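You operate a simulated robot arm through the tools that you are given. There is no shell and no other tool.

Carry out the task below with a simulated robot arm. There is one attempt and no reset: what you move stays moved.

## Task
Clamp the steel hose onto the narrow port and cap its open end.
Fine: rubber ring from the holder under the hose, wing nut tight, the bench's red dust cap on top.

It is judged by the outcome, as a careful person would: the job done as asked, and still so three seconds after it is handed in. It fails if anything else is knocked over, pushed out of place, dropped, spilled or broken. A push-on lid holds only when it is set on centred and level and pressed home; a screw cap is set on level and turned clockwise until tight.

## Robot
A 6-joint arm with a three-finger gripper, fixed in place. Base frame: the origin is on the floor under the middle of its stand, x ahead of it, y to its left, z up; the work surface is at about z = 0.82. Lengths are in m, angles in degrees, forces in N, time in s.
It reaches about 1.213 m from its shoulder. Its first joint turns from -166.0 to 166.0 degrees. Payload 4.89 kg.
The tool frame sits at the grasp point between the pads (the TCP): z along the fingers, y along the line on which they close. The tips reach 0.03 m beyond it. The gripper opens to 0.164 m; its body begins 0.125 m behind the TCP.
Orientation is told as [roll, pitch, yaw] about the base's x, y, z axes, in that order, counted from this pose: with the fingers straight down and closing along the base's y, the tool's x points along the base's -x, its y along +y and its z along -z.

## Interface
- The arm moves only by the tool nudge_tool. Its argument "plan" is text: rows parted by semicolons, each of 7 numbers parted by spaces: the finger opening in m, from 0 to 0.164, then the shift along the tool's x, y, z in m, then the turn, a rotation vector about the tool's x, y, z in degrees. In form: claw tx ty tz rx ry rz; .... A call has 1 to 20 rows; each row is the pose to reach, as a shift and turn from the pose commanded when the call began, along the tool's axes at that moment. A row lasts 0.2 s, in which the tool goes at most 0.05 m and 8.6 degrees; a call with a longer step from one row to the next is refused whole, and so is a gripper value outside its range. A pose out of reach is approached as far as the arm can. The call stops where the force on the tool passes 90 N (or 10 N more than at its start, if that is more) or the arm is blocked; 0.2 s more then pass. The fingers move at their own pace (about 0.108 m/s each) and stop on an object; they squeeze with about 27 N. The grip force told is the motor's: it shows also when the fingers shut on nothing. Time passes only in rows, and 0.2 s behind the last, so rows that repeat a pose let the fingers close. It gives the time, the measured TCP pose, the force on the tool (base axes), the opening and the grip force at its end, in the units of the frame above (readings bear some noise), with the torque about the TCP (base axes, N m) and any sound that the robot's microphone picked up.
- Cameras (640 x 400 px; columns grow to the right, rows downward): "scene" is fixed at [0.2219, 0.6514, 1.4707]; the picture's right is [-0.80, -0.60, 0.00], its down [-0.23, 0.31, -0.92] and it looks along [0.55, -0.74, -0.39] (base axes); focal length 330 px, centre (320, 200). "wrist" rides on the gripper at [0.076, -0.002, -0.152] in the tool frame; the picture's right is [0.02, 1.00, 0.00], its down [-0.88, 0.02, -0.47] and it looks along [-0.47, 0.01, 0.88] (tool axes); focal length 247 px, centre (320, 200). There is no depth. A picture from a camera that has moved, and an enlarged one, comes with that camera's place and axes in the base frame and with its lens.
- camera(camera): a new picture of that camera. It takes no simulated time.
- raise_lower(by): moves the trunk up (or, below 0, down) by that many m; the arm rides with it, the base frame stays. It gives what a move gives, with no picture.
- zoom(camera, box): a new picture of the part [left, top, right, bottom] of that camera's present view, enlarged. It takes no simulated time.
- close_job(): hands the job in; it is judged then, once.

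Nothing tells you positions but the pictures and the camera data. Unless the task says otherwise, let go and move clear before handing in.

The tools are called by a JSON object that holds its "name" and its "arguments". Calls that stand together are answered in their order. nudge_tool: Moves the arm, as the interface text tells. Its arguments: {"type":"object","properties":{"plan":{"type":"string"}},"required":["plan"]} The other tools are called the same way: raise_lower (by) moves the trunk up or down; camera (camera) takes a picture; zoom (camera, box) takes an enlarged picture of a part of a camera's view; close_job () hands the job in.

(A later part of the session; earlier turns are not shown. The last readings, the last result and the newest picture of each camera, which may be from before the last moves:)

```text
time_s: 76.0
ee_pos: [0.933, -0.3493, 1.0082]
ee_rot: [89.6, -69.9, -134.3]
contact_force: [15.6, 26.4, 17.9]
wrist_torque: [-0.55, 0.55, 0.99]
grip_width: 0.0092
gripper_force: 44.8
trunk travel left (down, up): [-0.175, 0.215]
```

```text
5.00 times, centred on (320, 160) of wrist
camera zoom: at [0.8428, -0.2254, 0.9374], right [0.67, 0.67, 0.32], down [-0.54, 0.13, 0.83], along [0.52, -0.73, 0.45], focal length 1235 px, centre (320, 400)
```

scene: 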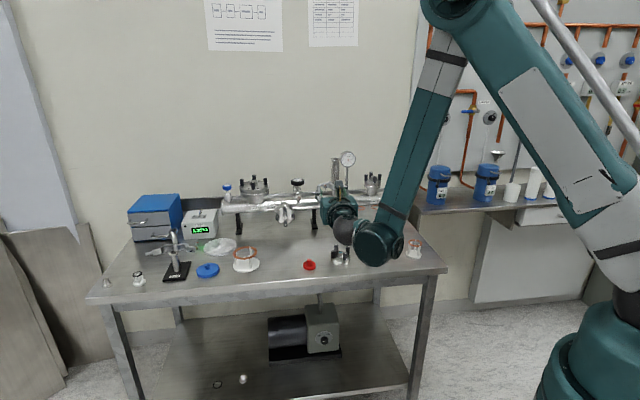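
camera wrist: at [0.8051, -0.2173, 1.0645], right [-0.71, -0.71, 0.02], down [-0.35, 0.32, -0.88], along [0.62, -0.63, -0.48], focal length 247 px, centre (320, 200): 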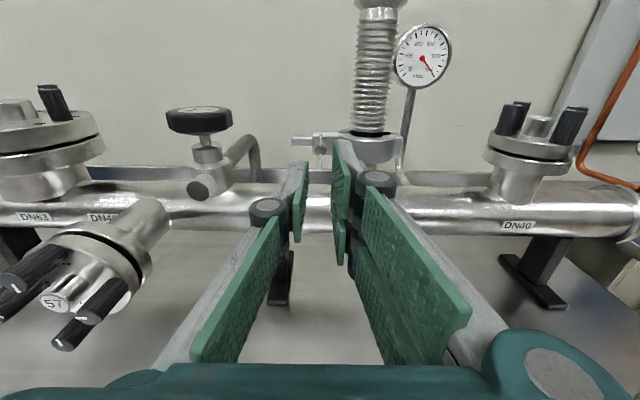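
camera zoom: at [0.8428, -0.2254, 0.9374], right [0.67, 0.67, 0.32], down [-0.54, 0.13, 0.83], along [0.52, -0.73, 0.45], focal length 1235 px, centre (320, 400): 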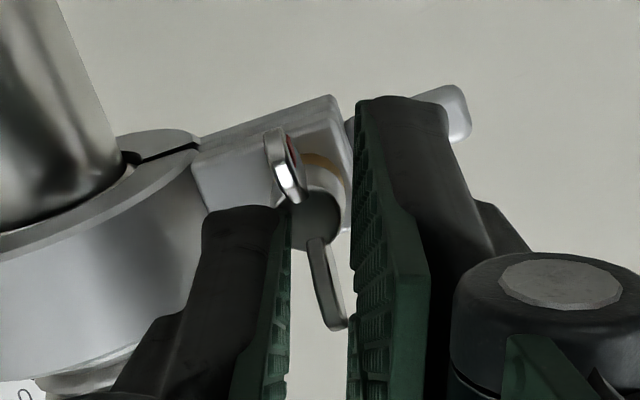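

The fingers were forced open while the nut stayed put at about 180°, so it has come up against a firm stop. I'll release, back off and inspect the nut.

{"name": "nudge_tool", "arguments": {"plan": "0.018 0 0 0 0 0 0; 0.018 0 0 0 0 0 0; 0.018 0 0 -0.01 0 0 0; 0.018 0 0 -0.025 0 0 0; 0.03 0 0 -0.045 0 0 0; 0.03 0 0 -0.045 0 0 0"}}

{"name": "zoom", "arguments": {"camera": "wrist", "box": [272, 110, 368, 170]}}

{"name": "camera", "arguments": {"camera": "wrist"}}

{"name": "zoom", "arguments": {"camera": "scene", "box": [290, 150, 386, 210]}}

```text
time_s: 77.4
ee_pos: [0.8999, -0.3202, 1.0075]
ee_rot: [89.4, -69.9, -134.3]
contact_force: [0.8, 0.2, -0.5]
wrist_torque: [-0.01, 0.0, 0.04]
grip_width: 0.0301
gripper_force: 0.1
trunk travel left (down, up): [-0.175, 0.215]
```

```text
6.67 times, centred on (320, 140) of wrist
camera zoom: at [0.8104, -0.1957, 0.9367], right [0.67, 0.67, 0.32], down [-0.53, 0.13, 0.84], along [0.52, -0.73, 0.44], focal length 1646 px, centre (320, 600)
```

zoom: 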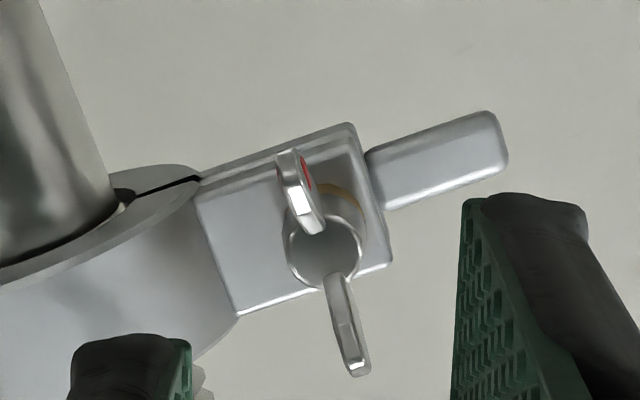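

```text
taken
camera wrist: at [0.8104, -0.1957, 0.9367], right [0.67, 0.67, 0.32], down [-0.53, 0.13, 0.84], along [0.52, -0.73, 0.44], focal length 247 px, centre (320, 200)
```

wrist: 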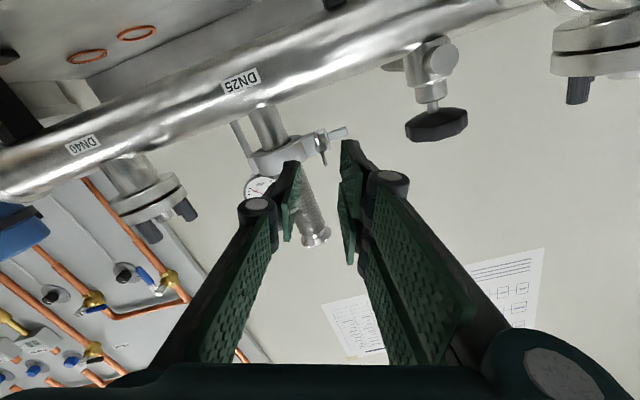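

```text
6.67 times, centred on (338, 180) of scene
camera zoom: at [0.2219, 0.6514, 1.4707], right [-0.8, -0.6, 0.0], down [-0.23, 0.31, -0.92], along [0.55, -0.74, -0.39], focal length 2198 px, centre (200, 333)
```

zoom: 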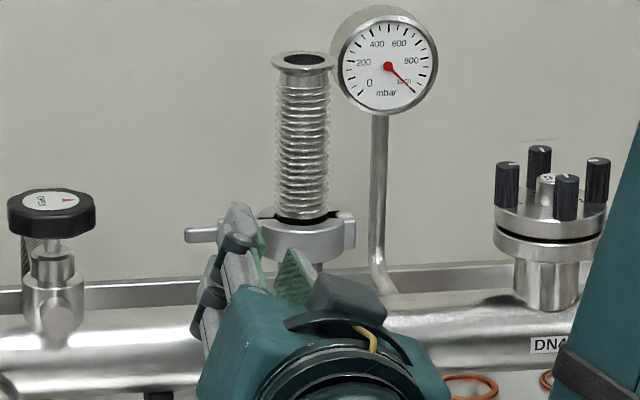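

The red-marked wing went from top to bottom, so the nut has turned exactly half a turn, and it resisted there. I'll regrip it centred on both wings and test whether it will turn any further.

{"name": "nudge_tool", "arguments": {"plan": "0.03 0.004 0 0 0 0 -7; 0.025 0.008 0 0 0 0 -14; 0.02 0.011 0.0003 0 0 0 -20; 0.02 0.011 0.0003 0 0 0 -20"}}

{"name": "zoom", "arguments": {"camera": "wrist", "box": [272, 110, 368, 170]}}

```text
time_s: 78.4
ee_pos: [0.9033, -0.3182, 0.9982]
ee_rot: [10.7, -89.8, -55.6]
contact_force: [-0.4, 0.3, 0.1]
wrist_torque: [-0.03, -0.01, 0.0]
grip_width: 0.0203
gripper_force: 0.1
trunk travel left (down, up): [-0.175, 0.215]
```

```text
6.67 times, centred on (320, 140) of wrist
camera zoom: at [0.7948, -0.2112, 0.9226], right [0.71, 0.71, -0.02], down [-0.32, 0.34, 0.88], along [0.63, -0.62, 0.47], focal length 1646 px, centre (320, 600)
```

zoom: 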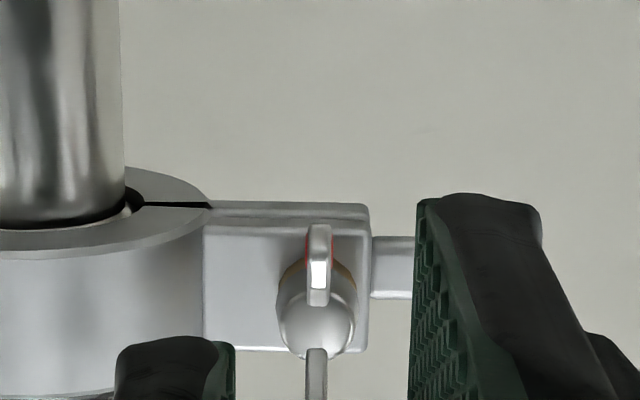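

{"name": "nudge_tool", "arguments": {"plan": "0.018 0 -0.0006 0.012 0 0 0; 0.018 0 -0.0006 0.024 0 0 0; 0.018 0 -0.0006 0.034 0 0 0; 0.018 0 -0.0006 0.043 0 0 0; 0.018 0 -0.0006 0.043 0 0 0; 0.008 0 -0.0006 0.043 0 0 0; 0 0 -0.0006 0.043 0 0 0; 0 0 -0.0006 0.043 0 0 0; 0 0 -0.0006 0.043 0 0 0"}}

{"name": "zoom", "arguments": {"camera": "wrist", "box": [256, 120, 384, 200]}}

```text
time_s: 80.4
ee_pos: [0.9337, -0.348, 0.9979]
ee_rot: [25.9, -89.8, -70.7]
contact_force: [1.8, 2.6, 1.0]
wrist_torque: [-0.1, 0.02, 0.08]
grip_width: 0.0059
gripper_force: 44.9
trunk travel left (down, up): [-0.175, 0.215]
```

```text
5.00 times, centred on (320, 160) of wrist
camera zoom: at [0.8248, -0.2417, 0.9224], right [0.71, 0.71, -0.02], down [-0.32, 0.34, 0.88], along [0.63, -0.62, 0.47], focal length 1235 px, centre (320, 400)
```

zoom: 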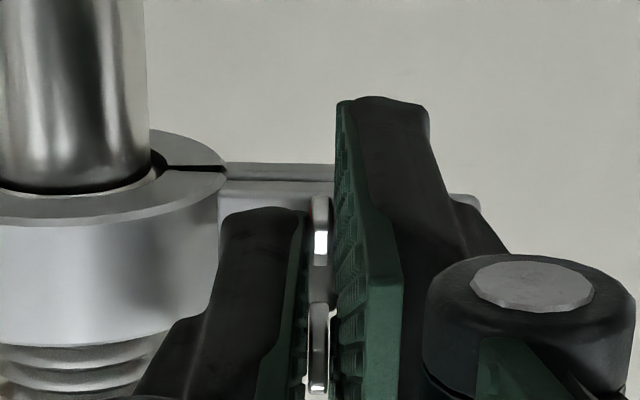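

{"name": "nudge_tool", "arguments": {"plan": "0 0 0 0 0 0 3; 0 0 0 0 0 0 6; 0 0 0 0 0 0 6"}}

{"name": "zoom", "arguments": {"camera": "wrist", "box": [256, 120, 384, 200]}}

```text
time_s: 81.2
ee_pos: [0.934, -0.3488, 0.9983]
ee_rot: [88.2, -83.9, -133.2]
contact_force: [3.6, 6.5, 0.4]
wrist_torque: [-0.98, 0.97, 0.25]
grip_width: 0.0063
gripper_force: 44.8
trunk travel left (down, up): [-0.175, 0.215]
```

```text
5.00 times, centred on (320, 160) of wrist
camera zoom: at [0.8306, -0.2359, 0.9226], right [0.7, 0.71, 0.08], down [-0.39, 0.28, 0.88], along [0.6, -0.65, 0.47], focal length 1235 px, centre (320, 400)
```

zoom: 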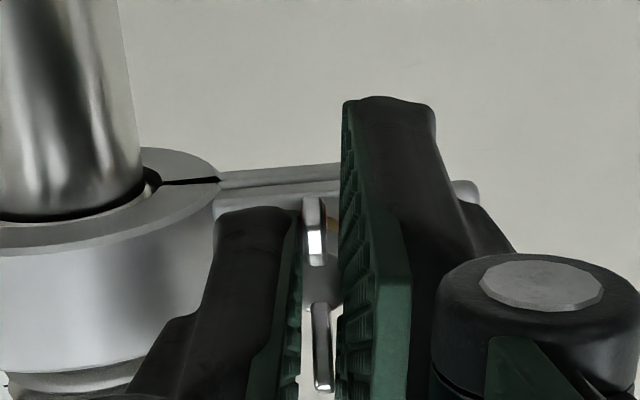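

The nut now holds 1.4 N·m without moving, so it is tight. I'll open first (so as not to loosen it), retreat straight back, and check the result.

{"name": "nudge_tool", "arguments": {"plan": "0.018 0 0 0 0 0 6; 0.018 0 0 0 0 0 6; 0.018 0 0 -0.012 0 0 6; 0.018 0 0 -0.03 0 0 6; 0.03 0 0 -0.06 0 0 6; 0.03 0 0 -0.10 0 0 6; 0.03 0 0 -0.12 0 0 6; 0.03 0 0 -0.12 0 0 6"}}

{"name": "camera", "arguments": {"camera": "wrist"}}

{"name": "camera", "arguments": {"camera": "scene"}}

{"name": "zoom", "arguments": {"camera": "wrist", "box": [256, 100, 384, 180]}}

```text
time_s: 83.0
ee_pos: [0.8707, -0.2652, 1.0246]
ee_rot: [88.8, -77.8, -133.7]
contact_force: [-1.2, 0.8, 1.0]
wrist_torque: [0.06, 0.05, 0.01]
grip_width: 0.0299
gripper_force: 0.1
out of reach, approached as far as the arm can: row 6, 7, 8
trunk travel left (down, up): [-0.175, 0.215]
```

```text
taken
camera wrist: at [0.7739, -0.147, 0.9501], right [0.69, 0.69, 0.19], down [-0.45, 0.21, 0.87], along [0.56, -0.69, 0.46], focal length 247 px, centre (320, 200)
```

wrist: 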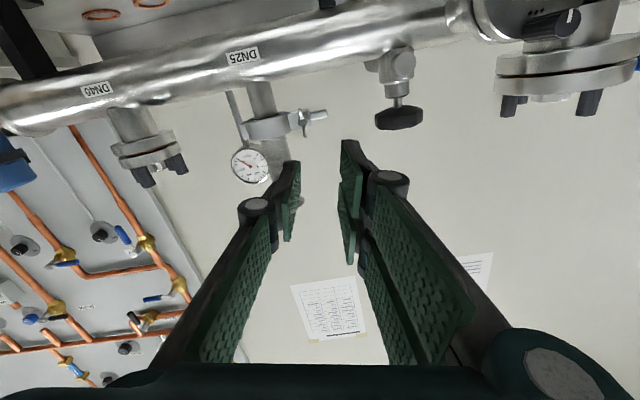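

```text
taken
```

scene: 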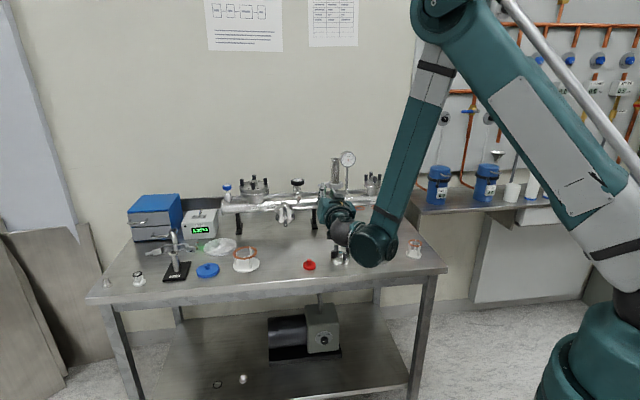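

```text
5.00 times, centred on (320, 140) of wrist
camera zoom: at [0.7739, -0.147, 0.9501], right [0.69, 0.69, 0.19], down [-0.45, 0.21, 0.87], along [0.56, -0.69, 0.46], focal length 1235 px, centre (320, 500)
```

zoom: 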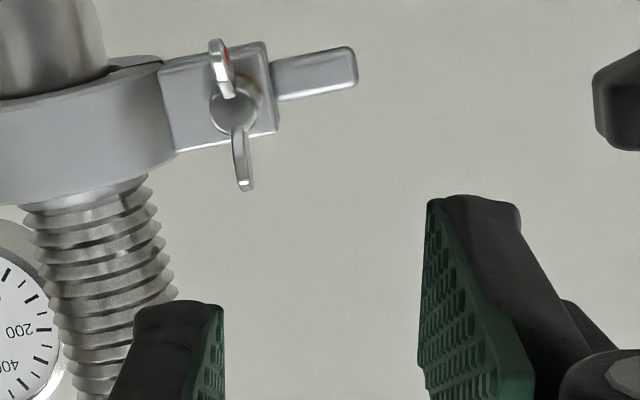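

The nut is done. I'll raise the arm well clear, then unwind the roll and swing back to a vertical tool for the dust cap.

{"name": "nudge_tool", "arguments": {"plan": "0.03 -0.0293 0.0062 0 0 0 -4; 0.03 -0.0685 0.0146 0 0 0 -10; 0.03 -0.1076 0.0229 0 0 0 -18; 0.03 -0.1467 0.0312 0 0 0 -26; 0.03 -0.1858 0.0395 0 0 0 -34; 0.03 -0.2249 0.0478 0 0 0 -42; 0.03 -0.2445 0.052 0 0 0 -50; 0.03 -0.2445 0.052 0 0 0 -58; 0.03 -0.2445 0.052 0 0 0 -66; 0.03 -0.2445 0.052 0 0 0 -74; 0.03 -0.2445 0.052 0 0 0 -82; 0.03 -0.2445 0.052 0 0 0 -90; 0.03 -0.2445 0.052 0 0 0 -98; 0.03 -0.2445 0.052 0 0 0 -102; 0.03 -0.2445 0.052 0 0 0 -102"}}

{"name": "camera", "arguments": {"camera": "scene"}}

```text
time_s: 86.2
ee_pos: [0.8716, -0.2658, 1.2721]
ee_rot: [-89.8, 0.0, 45.0]
contact_force: [-0.3, 0.1, -0.6]
wrist_torque: [0.0, 0.0, -0.03]
grip_width: 0.0299
gripper_force: 0.1
trunk travel left (down, up): [-0.175, 0.215]
```

```text
taken
```

scene: 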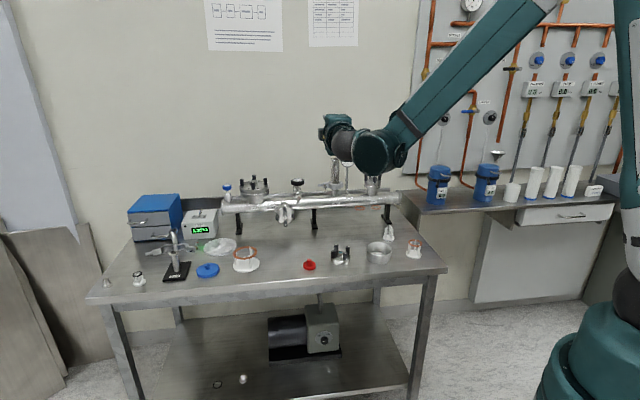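

All the bench items are in place. Swinging to vertical and moving above the red cap.

{"name": "nudge_tool", "arguments": {"plan": "0.03 0 0 0 -8 0 0; 0.03 0 0 0 -16 0 0; 0.03 0 0 0 -24 0 0; 0.03 0 0 0 -32 0 0; 0.03 0 0 0 -40 0 0; 0.03 0 0 0 -48 0 0; 0.03 0 0 0 -56 0 0; 0.03 0 0 0 -64 0 0; 0.04 0 0 0 -72 0 0; 0.05 0 0 0 -80 0 0; 0.06 0 0 0 -88 0 0; 0.08 -0.0146 0.0287 -0.0292 -90 0 0; 0.08 -0.0293 0.0573 -0.0583 -90 0 0; 0.08 -0.0439 0.086 -0.0875 -90 0 0; 0.08 -0.0585 0.1147 -0.1166 -90 0 0; 0.08 -0.0732 0.1433 -0.1458 -90 0 0; 0.08 -0.0878 0.172 -0.1749 -90 0 0; 0.08 -0.0878 0.172 -0.1749 -90 0 0"}}

{"name": "camera", "arguments": {"camera": "wrist"}}

{"name": "zoom", "arguments": {"camera": "wrist", "box": [256, 90, 384, 170]}}

{"name": "zoom", "arguments": {"camera": "scene", "box": [280, 240, 344, 280]}}

{"name": "zoom", "arguments": {"camera": "scene", "box": [300, 150, 380, 200]}}

```text
time_s: 90.0
ee_pos: [0.811, -0.0805, 1.1038]
ee_rot: [0.2, -0.2, 45.1]
contact_force: [0.5, 1.0, 0.1]
wrist_torque: [-0.09, -0.01, -0.02]
grip_width: 0.0802
gripper_force: 0.0
trunk travel left (down, up): [-0.175, 0.215]
```

```text
taken
camera wrist: at [0.7584, -0.1363, 1.2553], right [-0.72, 0.69, 0.0], down [0.61, 0.64, 0.47], along [0.33, 0.35, -0.88], focal length 247 px, centre (320, 200)
```

wrist: 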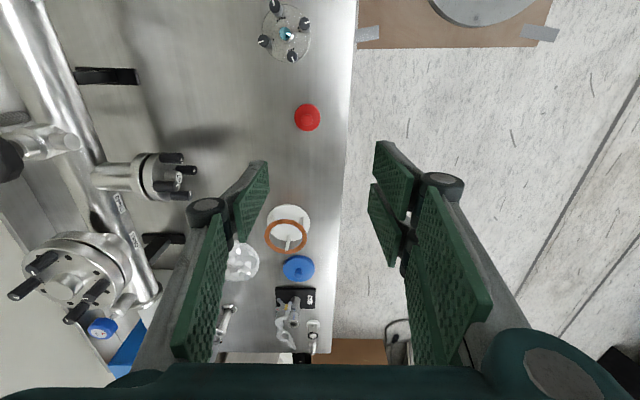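

```text
5.00 times, centred on (320, 130) of wrist
camera zoom: at [0.7584, -0.1363, 1.2553], right [-0.72, 0.69, 0.0], down [0.61, 0.64, 0.47], along [0.33, 0.35, -0.88], focal length 1235 px, centre (320, 550)
```

zoom: 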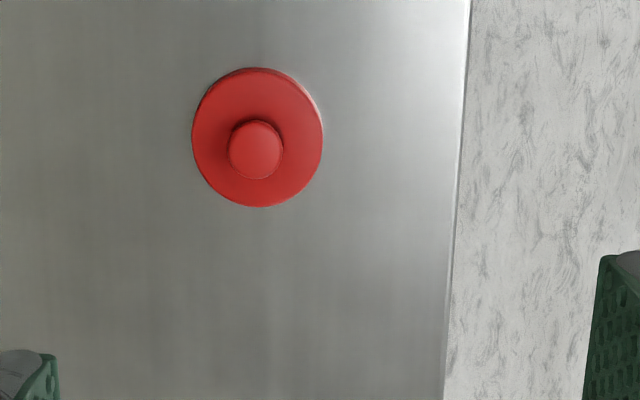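

```text
10.00 times, centred on (312, 260) of scene
camera zoom: at [0.2219, 0.6514, 1.4707], right [-0.8, -0.6, 0.0], down [-0.23, 0.31, -0.92], along [0.55, -0.74, -0.39], focal length 3298 px, centre (400, -400)
```

zoom: 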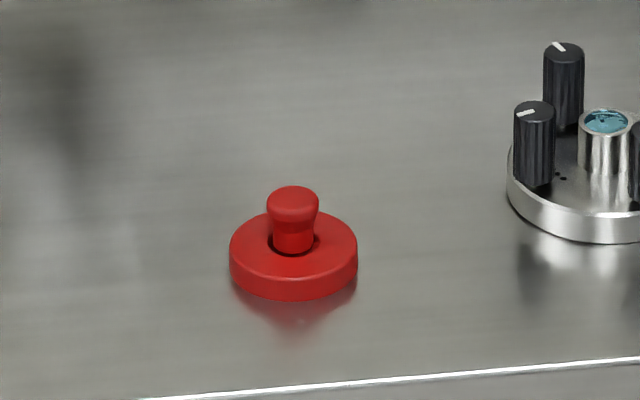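

```text
8.00 times, centred on (340, 175) of scene
camera zoom: at [0.2219, 0.6514, 1.4707], right [-0.8, -0.6, 0.0], down [-0.23, 0.31, -0.92], along [0.55, -0.74, -0.39], focal length 2638 px, centre (160, 400)
```

zoom: 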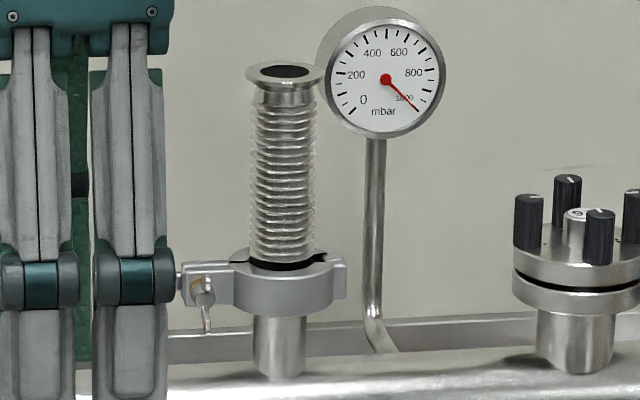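

The clamp is closed with the wing nut turned in and the hose upright. The red cap is a disc about 44 mm across with a knob on top, and I'll pick it up by the knob. Centring above it first.

{"name": "nudge_tool", "arguments": {"plan": "0.06 0.0018 -0.0105 0.04 0 0 0; 0.05 0.0036 -0.021 0.08 0 0 0; 0.04 0.0036 -0.021 0.12 0 0 0; 0.04 0.0036 -0.021 0.15 0 0 0; 0.04 0.0036 -0.021 0.15 0 0 0"}}

{"name": "zoom", "arguments": {"camera": "wrist", "box": [256, 110, 384, 190]}}

```text
time_s: 91.2
ee_pos: [0.8223, -0.0975, 0.9518]
ee_rot: [0.2, -0.1, 45.2]
contact_force: [-0.5, 0.3, -0.8]
wrist_torque: [0.03, 0.05, -0.02]
grip_width: 0.04
gripper_force: 0.0
trunk travel left (down, up): [-0.175, 0.215]
```

```text
5.00 times, centred on (320, 150) of wrist
camera zoom: at [0.7706, -0.1532, 1.1048], right [-0.72, 0.69, 0.0], down [0.61, 0.64, 0.47], along [0.33, 0.35, -0.88], focal length 1235 px, centre (320, 450)
```

zoom: 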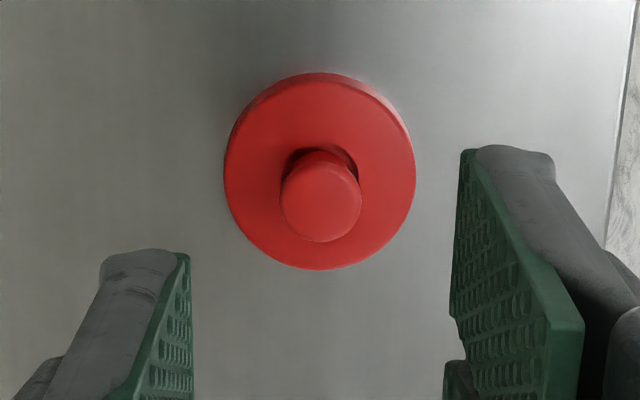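

{"name": "nudge_tool", "arguments": {"plan": "0.035 -0.0004 0 0.03 0 0 0; 0.032 -0.0007 0 0.06 0 0 0; 0.032 -0.0007 0 0.08 0 0 0; 0.032 -0.0007 0 0.087 0 0 0; 0.032 -0.0007 0 0.087 0 0 0"}}

{"name": "zoom", "arguments": {"camera": "wrist", "box": [256, 130, 384, 210]}}

{"name": "zoom", "arguments": {"camera": "scene", "box": [278, 235, 342, 275]}}

```text
time_s: 92.4
ee_pos: [0.8222, -0.0964, 0.8652]
ee_rot: [0.2, -0.1, 45.1]
contact_force: [-0.5, -0.4, -0.5]
wrist_torque: [-0.01, 0.02, 0.02]
grip_width: 0.0319
gripper_force: 0.0
trunk travel left (down, up): [-0.175, 0.215]
```

```text
5.00 times, centred on (320, 170) of wrist
camera zoom: at [0.7702, -0.152, 1.0174], right [-0.72, 0.69, 0.0], down [0.61, 0.64, 0.47], along [0.33, 0.35, -0.88], focal length 1235 px, centre (320, 350)
```

zoom: 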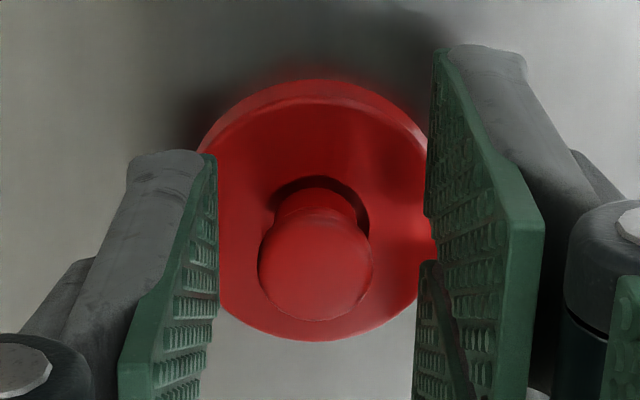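

```text
10.00 times, centred on (310, 255) of scene
camera zoom: at [0.2219, 0.6514, 1.4707], right [-0.8, -0.6, 0.0], down [-0.23, 0.31, -0.92], along [0.55, -0.74, -0.39], focal length 3298 px, centre (420, -350)
```

zoom: 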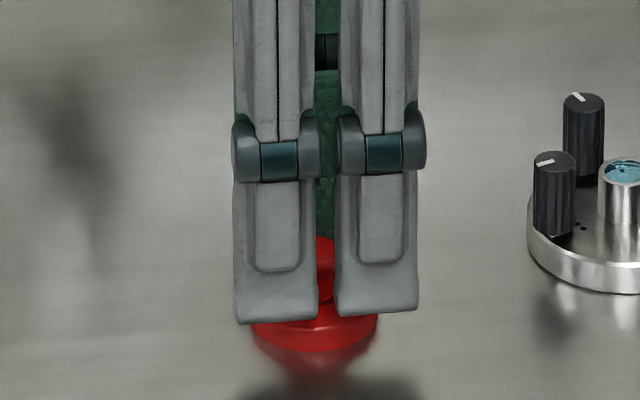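

{"name": "nudge_tool", "arguments": {"plan": "0.032 0 0 0.002 0 0 0; 0.032 0 0 0.0035 0 0 0; 0.032 0 0 0.0035 0 0 0"}}

{"name": "zoom", "arguments": {"camera": "scene", "box": [290, 240, 338, 270]}}

```text
time_s: 93.2
ee_pos: [0.8231, -0.0962, 0.8608]
ee_rot: [0.2, -0.1, 45.1]
contact_force: [0.7, 0.3, 0.1]
wrist_torque: [0.0, 0.01, -0.02]
grip_width: 0.0319
gripper_force: 0.0
trunk travel left (down, up): [-0.175, 0.215]
```

```text
13.33 times, centred on (314, 255) of scene
camera zoom: at [0.2219, 0.6514, 1.4707], right [-0.8, -0.6, 0.0], down [-0.23, 0.31, -0.92], along [0.55, -0.74, -0.39], focal length 4397 px, centre (400, -533)
```

zoom: 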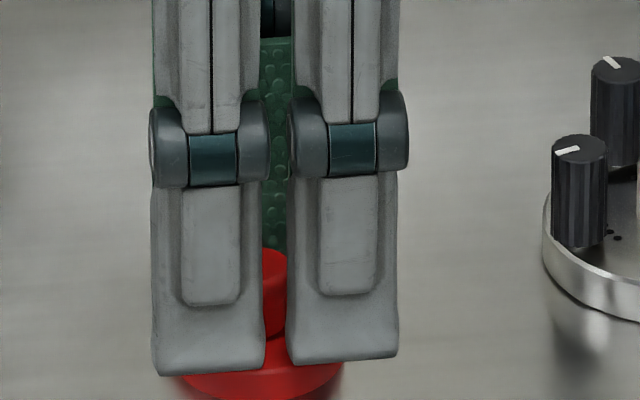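

Close to the disc without contact. Gripping the knob.

{"name": "nudge_tool", "arguments": {"plan": "0.02 0 0 0 0 0 0; 0.005 0 0 0 0 0 0; 0.005 0 0 0 0 0 0; 0.005 0 0 0 0 0 0"}}

{"name": "zoom", "arguments": {"camera": "wrist", "box": [256, 130, 384, 210]}}

```text
time_s: 94.2
ee_pos: [0.8221, -0.0956, 0.8626]
ee_rot: [0.2, -0.1, 45.1]
contact_force: [-0.1, -0.7, -0.1]
wrist_torque: [0.0, -0.02, -0.02]
grip_width: 0.0151
gripper_force: 27.3
trunk travel left (down, up): [-0.175, 0.215]
```

```text
5.00 times, centred on (320, 170) of wrist
camera zoom: at [0.7703, -0.1523, 1.0142], right [-0.72, 0.69, 0.0], down [0.61, 0.64, 0.47], along [0.33, 0.35, -0.88], focal length 1235 px, centre (320, 350)
```

zoom: 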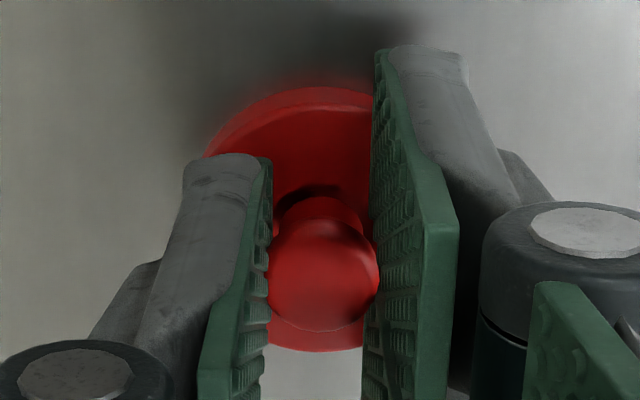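

{"name": "nudge_tool", "arguments": {"plan": "0.005 0 0 -0.005 0 0 0; 0.005 0 0 -0.02 0 0 0; 0.005 0 0 -0.05 0 0 0; 0.005 0 0 -0.09 0 0 0; 0.005 0 0 -0.13 0 0 0; 0.005 0 0 -0.17 0 0 0; 0.005 0 0 -0.21 0 0 0; 0.005 0 0 -0.25 0 0 0; 0.005 0 0 -0.29 0 0 0; 0.005 0 0 -0.33 0 0 0; 0.005 0 0 -0.35 0 0 0; 0.005 0 0 -0.35 0 0 0"}}

{"name": "zoom", "arguments": {"camera": "wrist", "box": [256, 120, 384, 200]}}

{"name": "zoom", "arguments": {"camera": "scene", "box": [240, 100, 368, 180]}}

```text
time_s: 96.8
ee_pos: [0.8217, -0.0971, 1.2119]
ee_rot: [0.1, -0.1, 45.1]
contact_force: [0.2, -0.2, 0.2]
wrist_torque: [0.0, -0.05, 0.01]
grip_width: 0.0148
gripper_force: 27.7
trunk travel left (down, up): [-0.175, 0.215]
```

```text
5.00 times, centred on (320, 160) of wrist
camera zoom: at [0.7706, -0.1532, 1.3644], right [-0.72, 0.69, 0.0], down [0.61, 0.64, 0.47], along [0.33, 0.35, -0.88], focal length 1235 px, centre (320, 400)
```

zoom: 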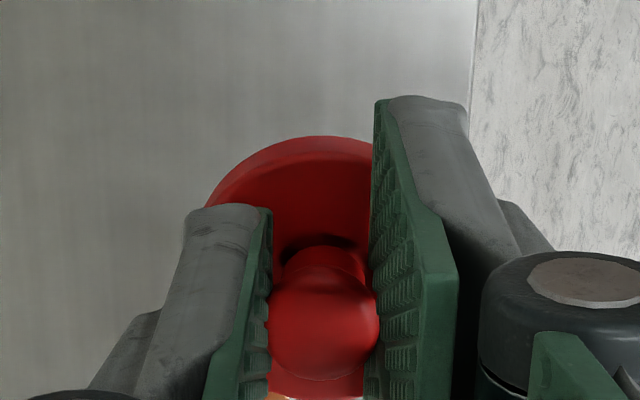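

```text
5.00 times, centred on (304, 140) of scene
camera zoom: at [0.2219, 0.6514, 1.4707], right [-0.8, -0.6, 0.0], down [-0.23, 0.31, -0.92], along [0.55, -0.74, -0.39], focal length 1649 px, centre (400, 500)
```

zoom: 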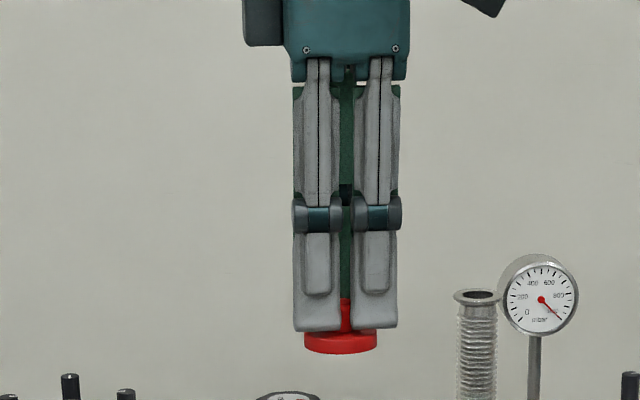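

The cap hangs level and centred on the tool axis. I'll carry it over the hose at height and re-measure the hose opening.

{"name": "nudge_tool", "arguments": {"plan": "0.005 0.010 -0.022 -0.01 0 0 0; 0.005 0.027 -0.058 -0.01 0 0 0; 0.005 0.044 -0.096 -0.01 0 0 0; 0.005 0.061 -0.134 -0.01 0 0 0; 0.005 0.079 -0.172 -0.01 0 0 0; 0.005 0.096 -0.21 -0.01 0 0 0; 0.005 0.113 -0.247 -0.01 0 0 0; 0.005 0.129 -0.281 -0.01 0 0 0; 0.005 0.1424 -0.3105 -0.01 0 0 0; 0.005 0.1424 -0.3105 -0.01 0 0 0; 0.005 0.1424 -0.3105 -0.01 0 0 0"}}

{"name": "camera", "arguments": {"camera": "wrist"}}

{"name": "zoom", "arguments": {"camera": "wrist", "box": [256, 100, 384, 180]}}

{"name": "zoom", "arguments": {"camera": "scene", "box": [290, 120, 386, 180]}}

```text
time_s: 99.2
ee_pos: [0.9442, -0.4173, 1.2206]
ee_rot: [0.3, -0.2, 45.0]
contact_force: [-0.2, -1.0, -0.5]
wrist_torque: [0.06, 0.03, 0.04]
grip_width: 0.0151
gripper_force: 26.5
trunk travel left (down, up): [-0.175, 0.215]
```

```text
taken
camera wrist: at [0.8916, -0.4737, 1.3726], right [-0.72, 0.69, 0.0], down [0.61, 0.64, 0.47], along [0.33, 0.35, -0.88], focal length 247 px, centre (320, 200)
```

wrist: 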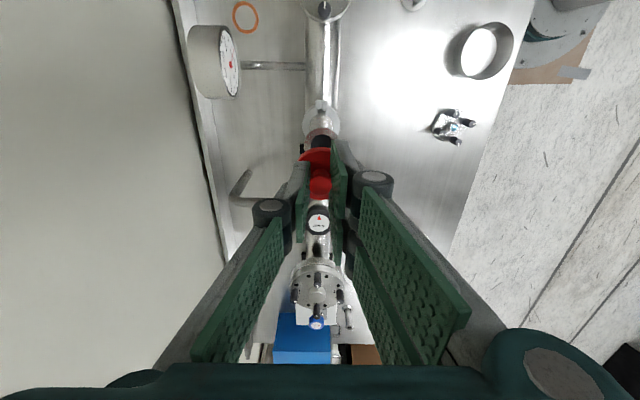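

```text
5.00 times, centred on (320, 140) of wrist
camera zoom: at [0.8916, -0.4737, 1.3726], right [-0.72, 0.69, 0.0], down [0.61, 0.64, 0.47], along [0.33, 0.35, -0.88], focal length 1235 px, centre (320, 500)
```

zoom: 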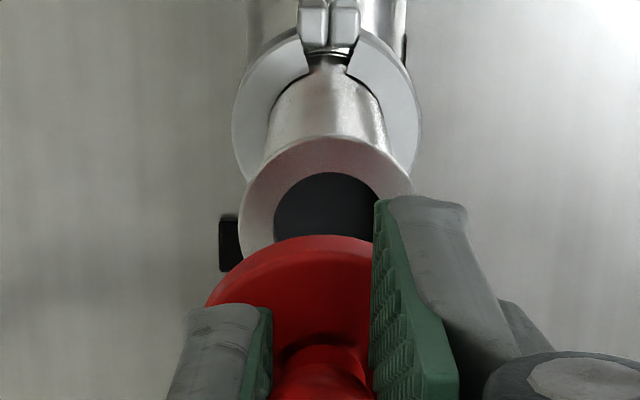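

```text
6.67 times, centred on (338, 150) of scene
camera zoom: at [0.2219, 0.6514, 1.4707], right [-0.8, -0.6, 0.0], down [-0.23, 0.31, -0.92], along [0.55, -0.74, -0.39], focal length 2198 px, centre (200, 533)
```

zoom: 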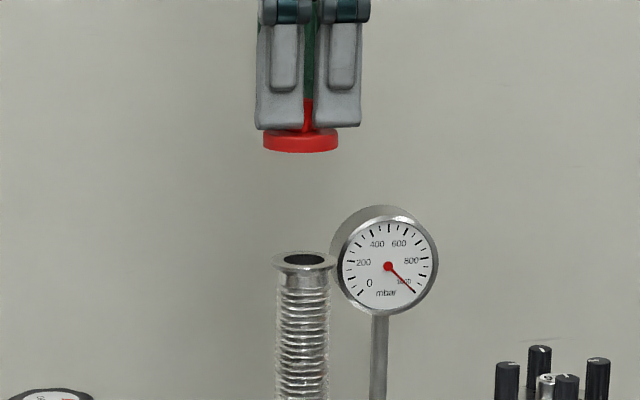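

{"name": "zoom", "arguments": {"camera": "scene", "box": [314, 132, 362, 162]}}

{"name": "zoom", "arguments": {"camera": "wrist", "box": [288, 115, 352, 155]}}

```text
13.33 times, centred on (338, 147) of scene
camera zoom: at [0.2219, 0.6514, 1.4707], right [-0.8, -0.6, 0.0], down [-0.23, 0.31, -0.92], along [0.55, -0.74, -0.39], focal length 4397 px, centre (80, 907)
```

zoom: 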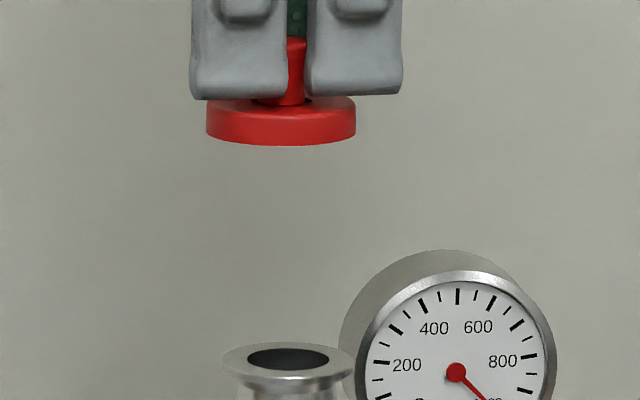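

```text
10.00 times, centred on (320, 135) of wrist
camera zoom: at [0.8916, -0.4737, 1.3726], right [-0.72, 0.69, 0.0], down [0.61, 0.64, 0.47], along [0.33, 0.35, -0.88], focal length 2470 px, centre (320, 850)
```

zoom: 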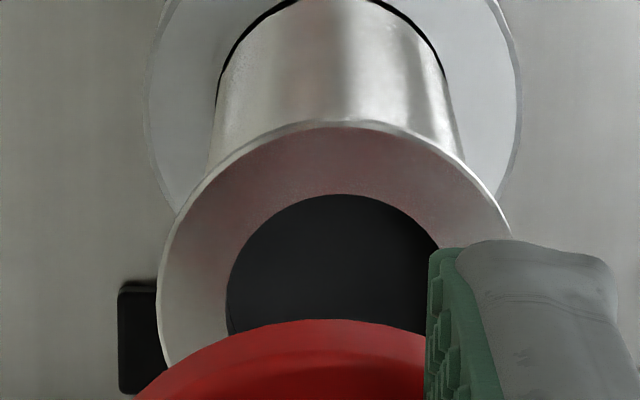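

Comparing both views, the cap needs to shift about 2.5 mm in tool +x and 1 mm in +y. I'll correct that, lower to about 1 cm above the hose, and re-check.

{"name": "nudge_tool", "arguments": {"plan": "0.005 0.001 0.0005 0.015 0 0 0; 0.005 0.002 0.001 0.03 0 0 0; 0.005 0.0025 0.0012 0.045 0 0 0; 0.005 0.0025 0.0012 0.058 0 0 0; 0.005 0.0025 0.0012 0.058 0 0 0"}}

{"name": "zoom", "arguments": {"camera": "scene", "box": [314, 145, 362, 175]}}

{"name": "zoom", "arguments": {"camera": "wrist", "box": [272, 115, 368, 175]}}

```text
time_s: 100.4
ee_pos: [0.9414, -0.4197, 1.1619]
ee_rot: [0.2, -0.1, 45.1]
contact_force: [0.5, -0.5, 1.0]
wrist_torque: [0.03, 0.0, 0.04]
grip_width: 0.0148
gripper_force: 27.2
trunk travel left (down, up): [-0.175, 0.215]
```

```text
13.33 times, centred on (338, 160) of scene
camera zoom: at [0.2219, 0.6514, 1.4707], right [-0.8, -0.6, 0.0], down [-0.23, 0.31, -0.92], along [0.55, -0.74, -0.39], focal length 4397 px, centre (80, 733)
```

zoom: 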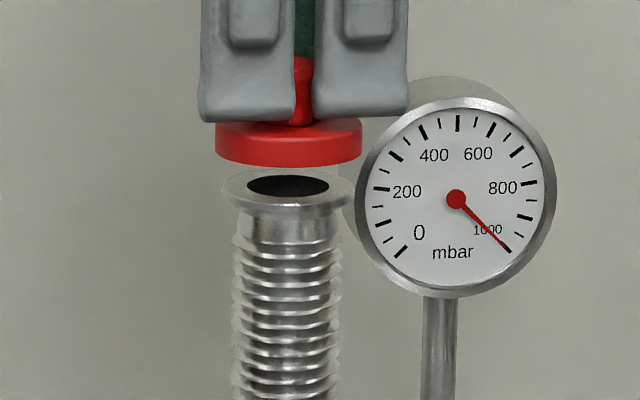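

```text
6.67 times, centred on (320, 145) of wrist
camera zoom: at [0.8883, -0.4744, 1.3146], right [-0.72, 0.69, 0.0], down [0.61, 0.64, 0.47], along [0.33, 0.35, -0.88], focal length 1646 px, centre (320, 567)
```

zoom: 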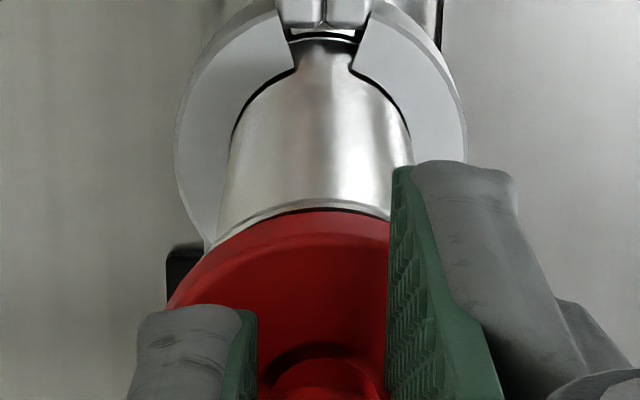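

Both views now show the cap centred on the hose to about half a millimetre. Lowering onto the flange.

{"name": "nudge_tool", "arguments": {"plan": "0.005 0 0 0.004 0 0 0; 0.005 0 0 0.008 0 0 0; 0.005 0 0 0.011 0 0 0; 0.005 0 0 0.011 0 0 0"}}

{"name": "zoom", "arguments": {"camera": "scene", "box": [314, 145, 362, 175]}}

```text
time_s: 101.4
ee_pos: [0.9402, -0.4173, 1.1513]
ee_rot: [0.2, -0.2, 45.1]
contact_force: [0.4, -0.1, 0.0]
wrist_torque: [0.01, -0.01, 0.01]
grip_width: 0.0147
gripper_force: 27.2
trunk travel left (down, up): [-0.175, 0.215]
```

```text
13.33 times, centred on (338, 160) of scene
camera zoom: at [0.2219, 0.6514, 1.4707], right [-0.8, -0.6, 0.0], down [-0.23, 0.31, -0.92], along [0.55, -0.74, -0.39], focal length 4397 px, centre (80, 733)
```

zoom: 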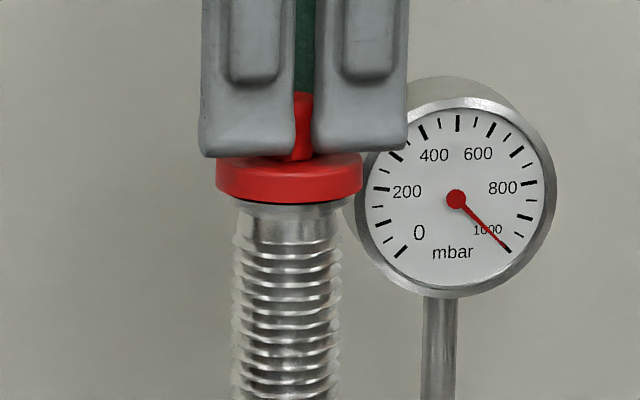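

{"name": "nudge_tool", "arguments": {"plan": "0.005 0 0 0.002 0 0 0; 0.005 0 0 0.004 0 0 0; 0.005 0 0 0.004 0 0 0"}}

{"name": "zoom", "arguments": {"camera": "scene", "box": [314, 145, 362, 175]}}

```text
time_s: 102.2
ee_pos: [0.9393, -0.4176, 1.1465]
ee_rot: [0.2, -0.1, 45.1]
contact_force: [-0.3, -0.3, -0.2]
wrist_torque: [-0.01, 0.02, 0.01]
grip_width: 0.0148
gripper_force: 28.0
trunk travel left (down, up): [-0.175, 0.215]
```

```text
13.33 times, centred on (338, 160) of scene
camera zoom: at [0.2219, 0.6514, 1.4707], right [-0.8, -0.6, 0.0], down [-0.23, 0.31, -0.92], along [0.55, -0.74, -0.39], focal length 4397 px, centre (80, 733)
```

zoom: 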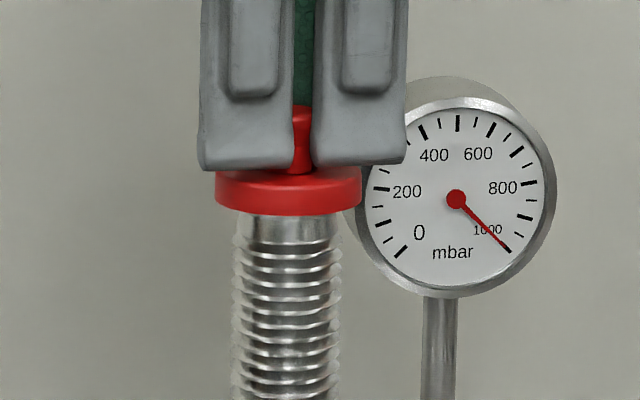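

The cap is sliding over the flange rim freely. Continuing to press down gradually.

{"name": "nudge_tool", "arguments": {"plan": "0.005 0 0 0.0015 0 0 0; 0.005 0 0 0.003 0 0 0; 0.005 0 0 0.003 0 0 0"}}

```text
time_s: 103.0
ee_pos: [0.9398, -0.4176, 1.1445]
ee_rot: [0.2, -0.1, 45.1]
contact_force: [1.7, -0.4, 17.4]
wrist_torque: [-0.08, -0.26, 0.03]
grip_width: 0.0149
gripper_force: 27.0
trunk travel left (down, up): [-0.175, 0.215]
```

{"name": "nudge_tool", "arguments": {"plan": "0.005 0 0 0.001 0 0 0; 0.005 0 0 0.002 0 0 0; 0.005 0 0 0.003 0 0 0; 0.005 0 0 0.003 0 0 0"}}

{"name": "zoom", "arguments": {"camera": "scene", "box": [314, 145, 362, 175]}}

{"name": "zoom", "arguments": {"camera": "wrist", "box": [256, 120, 384, 200]}}

```text
time_s: 104.0
ee_pos: [0.9389, -0.4187, 1.144]
ee_rot: [0.1, 0.0, 45.0]
contact_force: [1.5, -0.2, 25.9]
wrist_torque: [0.0, -0.12, 0.03]
grip_width: 0.0144
gripper_force: 27.0
trunk travel left (down, up): [-0.175, 0.215]
```

```text
13.33 times, centred on (338, 160) of scene
camera zoom: at [0.2219, 0.6514, 1.4707], right [-0.8, -0.6, 0.0], down [-0.23, 0.31, -0.92], along [0.55, -0.74, -0.39], focal length 4397 px, centre (80, 733)
```

zoom: 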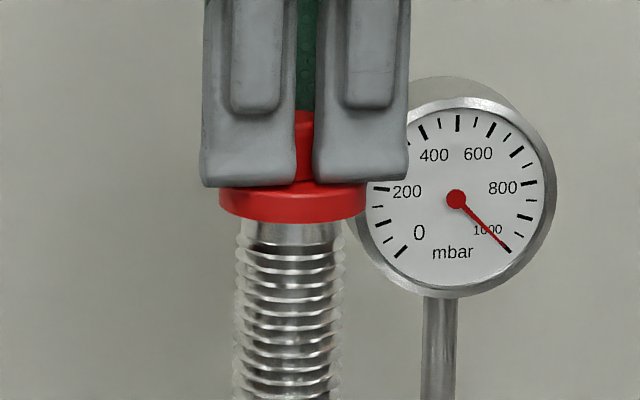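

```text
5.00 times, centred on (320, 160) of wrist
camera zoom: at [0.887, -0.4739, 1.295], right [-0.72, 0.69, 0.0], down [0.61, 0.64, 0.47], along [0.33, 0.35, -0.88], focal length 1235 px, centre (320, 400)
```

zoom: 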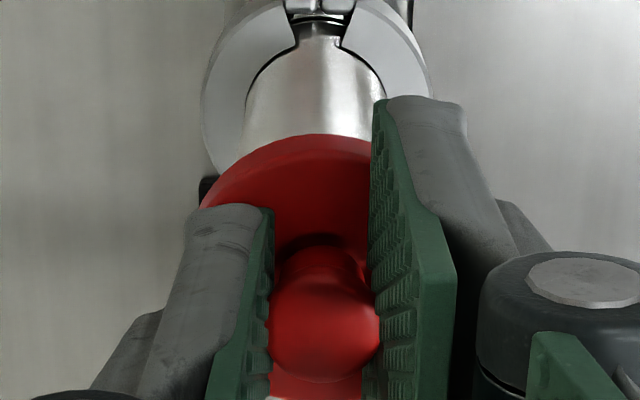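

Resistance is about 26 N. I'll press harder in small steps to seat the cap fully.

{"name": "nudge_tool", "arguments": {"plan": "0.005 0 0 0.001 0 0 0; 0.005 0 0 0.002 0 0 0; 0.005 0 0 0.003 0 0 0; 0.005 0 0 0.003 0 0 0"}}

{"name": "zoom", "arguments": {"camera": "scene", "box": [314, 145, 362, 175]}}

```text
time_s: 105.0
ee_pos: [0.9391, -0.4182, 1.1401]
ee_rot: [0.1, -0.2, 45.2]
contact_force: [1.7, -0.5, 42.0]
wrist_torque: [0.0, -0.18, 0.02]
grip_width: 0.0142
gripper_force: 27.5
trunk travel left (down, up): [-0.175, 0.215]
```

```text
13.33 times, centred on (338, 160) of scene
camera zoom: at [0.2219, 0.6514, 1.4707], right [-0.8, -0.6, 0.0], down [-0.23, 0.31, -0.92], along [0.55, -0.74, -0.39], focal length 4397 px, centre (80, 733)
```

zoom: 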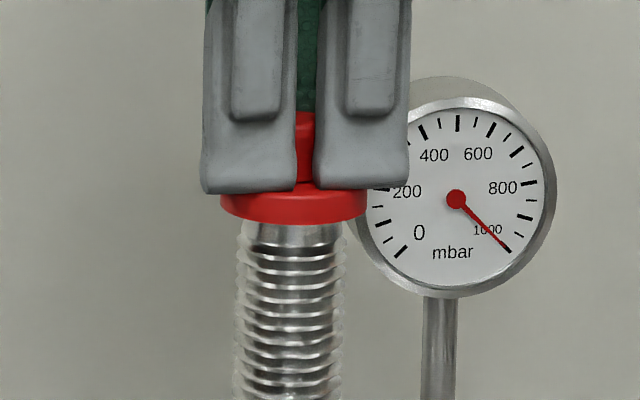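

{"name": "nudge_tool", "arguments": {"plan": "0.005 0 0 0.001 0 0 0; 0.005 0 0 0.002 0 0 0; 0.005 0 0 0.003 0 0 0; 0.005 0 0 0.003 0 0 0"}}

{"name": "zoom", "arguments": {"camera": "scene", "box": [314, 145, 362, 175]}}

{"name": "zoom", "arguments": {"camera": "scene", "box": [306, 150, 370, 200]}}

```text
time_s: 106.0
ee_pos: [0.9367, -0.4169, 1.139]
ee_rot: [0.0, -0.2, 45.1]
contact_force: [4.5, -0.6, 83.9]
wrist_torque: [-0.03, -0.47, 0.03]
grip_width: 0.0141
gripper_force: 27.1
trunk travel left (down, up): [-0.175, 0.215]
```

```text
13.33 times, centred on (338, 160) of scene
camera zoom: at [0.2219, 0.6514, 1.4707], right [-0.8, -0.6, 0.0], down [-0.23, 0.31, -0.92], along [0.55, -0.74, -0.39], focal length 4397 px, centre (80, 733)
```

zoom: 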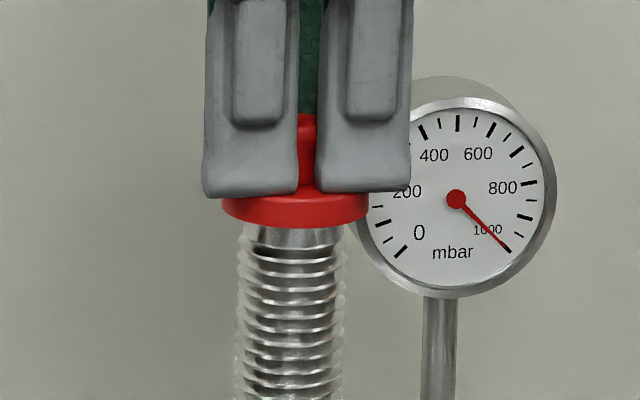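

```text
8.00 times, centred on (338, 175) of scene
camera zoom: at [0.2219, 0.6514, 1.4707], right [-0.8, -0.6, 0.0], down [-0.23, 0.31, -0.92], along [0.55, -0.74, -0.39], focal length 2638 px, centre (176, 400)
```

zoom: 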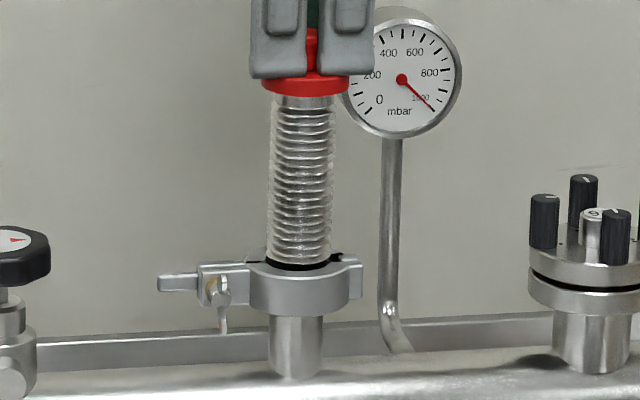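

Now pressing with 84 N and the cap has seated several mm over the flange. I'll ease the load to a light touch, then open the fingers, so the cap isn't tugged.

{"name": "nudge_tool", "arguments": {"plan": "0.005 0 0 -0.002 0 0 0; 0.005 0 0 -0.0035 0 0 0; 0.005 0 0 -0.0035 0 0 0"}}

{"name": "zoom", "arguments": {"camera": "scene", "box": [306, 150, 370, 200]}}

```text
time_s: 106.8
ee_pos: [0.9401, -0.4178, 1.1405]
ee_rot: [0.0, -0.1, 45.1]
contact_force: [0.8, 0.6, 43.8]
wrist_torque: [0.17, -0.05, 0.0]
grip_width: 0.0142
gripper_force: 26.7
trunk travel left (down, up): [-0.175, 0.215]
```

```text
8.00 times, centred on (338, 175) of scene
camera zoom: at [0.2219, 0.6514, 1.4707], right [-0.8, -0.6, 0.0], down [-0.23, 0.31, -0.92], along [0.55, -0.74, -0.39], focal length 2638 px, centre (176, 400)
```

zoom: 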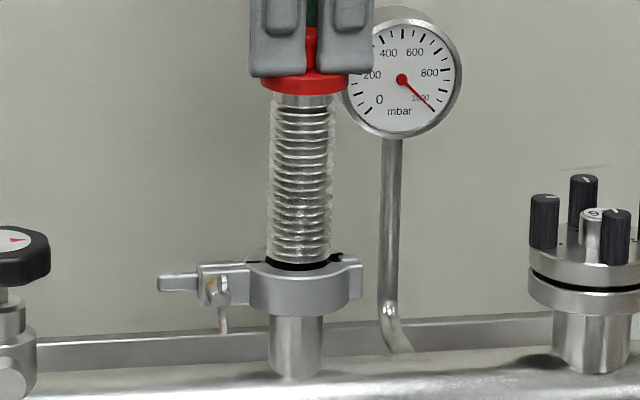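

{"name": "nudge_tool", "arguments": {"plan": "0.005 0 0 -0.002 0 0 0; 0.005 0 0 -0.003 0 0 0; 0.02 0 0 -0.003 0 0 0; 0.035 0 0 -0.003 0 0 0; 0.035 0 0 -0.003 0 0 0"}}

{"name": "zoom", "arguments": {"camera": "scene", "box": [306, 150, 370, 200]}}

{"name": "zoom", "arguments": {"camera": "wrist", "box": [256, 120, 384, 200]}}

```text
time_s: 108.0
ee_pos: [0.9391, -0.4192, 1.1422]
ee_rot: [0.2, -0.1, 45.1]
contact_force: [1.3, -0.3, 8.6]
wrist_torque: [0.07, 0.0, 0.01]
grip_width: 0.0348
gripper_force: 0.1
trunk travel left (down, up): [-0.175, 0.215]
```

```text
8.00 times, centred on (338, 175) of scene
camera zoom: at [0.2219, 0.6514, 1.4707], right [-0.8, -0.6, 0.0], down [-0.23, 0.31, -0.92], along [0.55, -0.74, -0.39], focal length 2638 px, centre (176, 400)
```

zoom: 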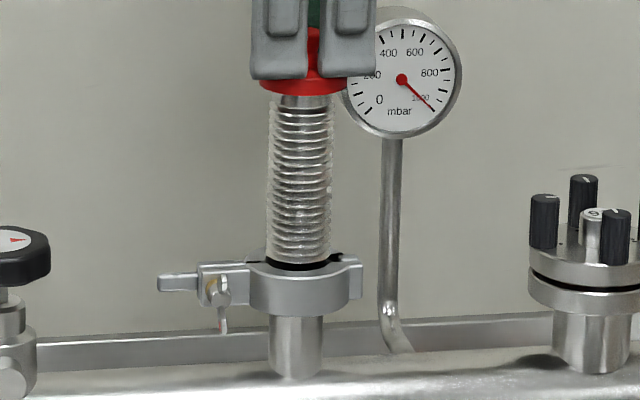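

```text
5.00 times, centred on (320, 160) of wrist
camera zoom: at [0.8878, -0.4743, 1.2943], right [-0.72, 0.69, 0.0], down [0.61, 0.64, 0.47], along [0.33, 0.35, -0.88], focal length 1235 px, centre (320, 400)
```

zoom: 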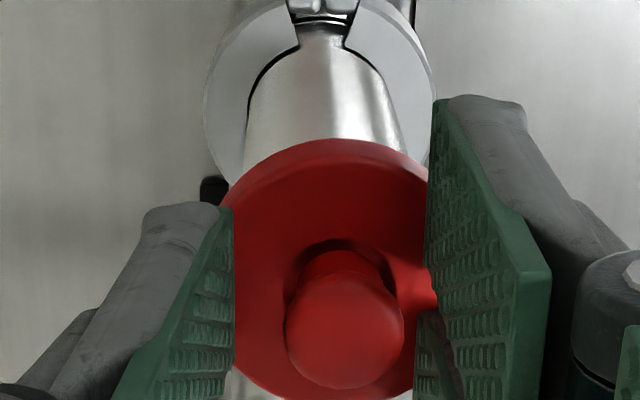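

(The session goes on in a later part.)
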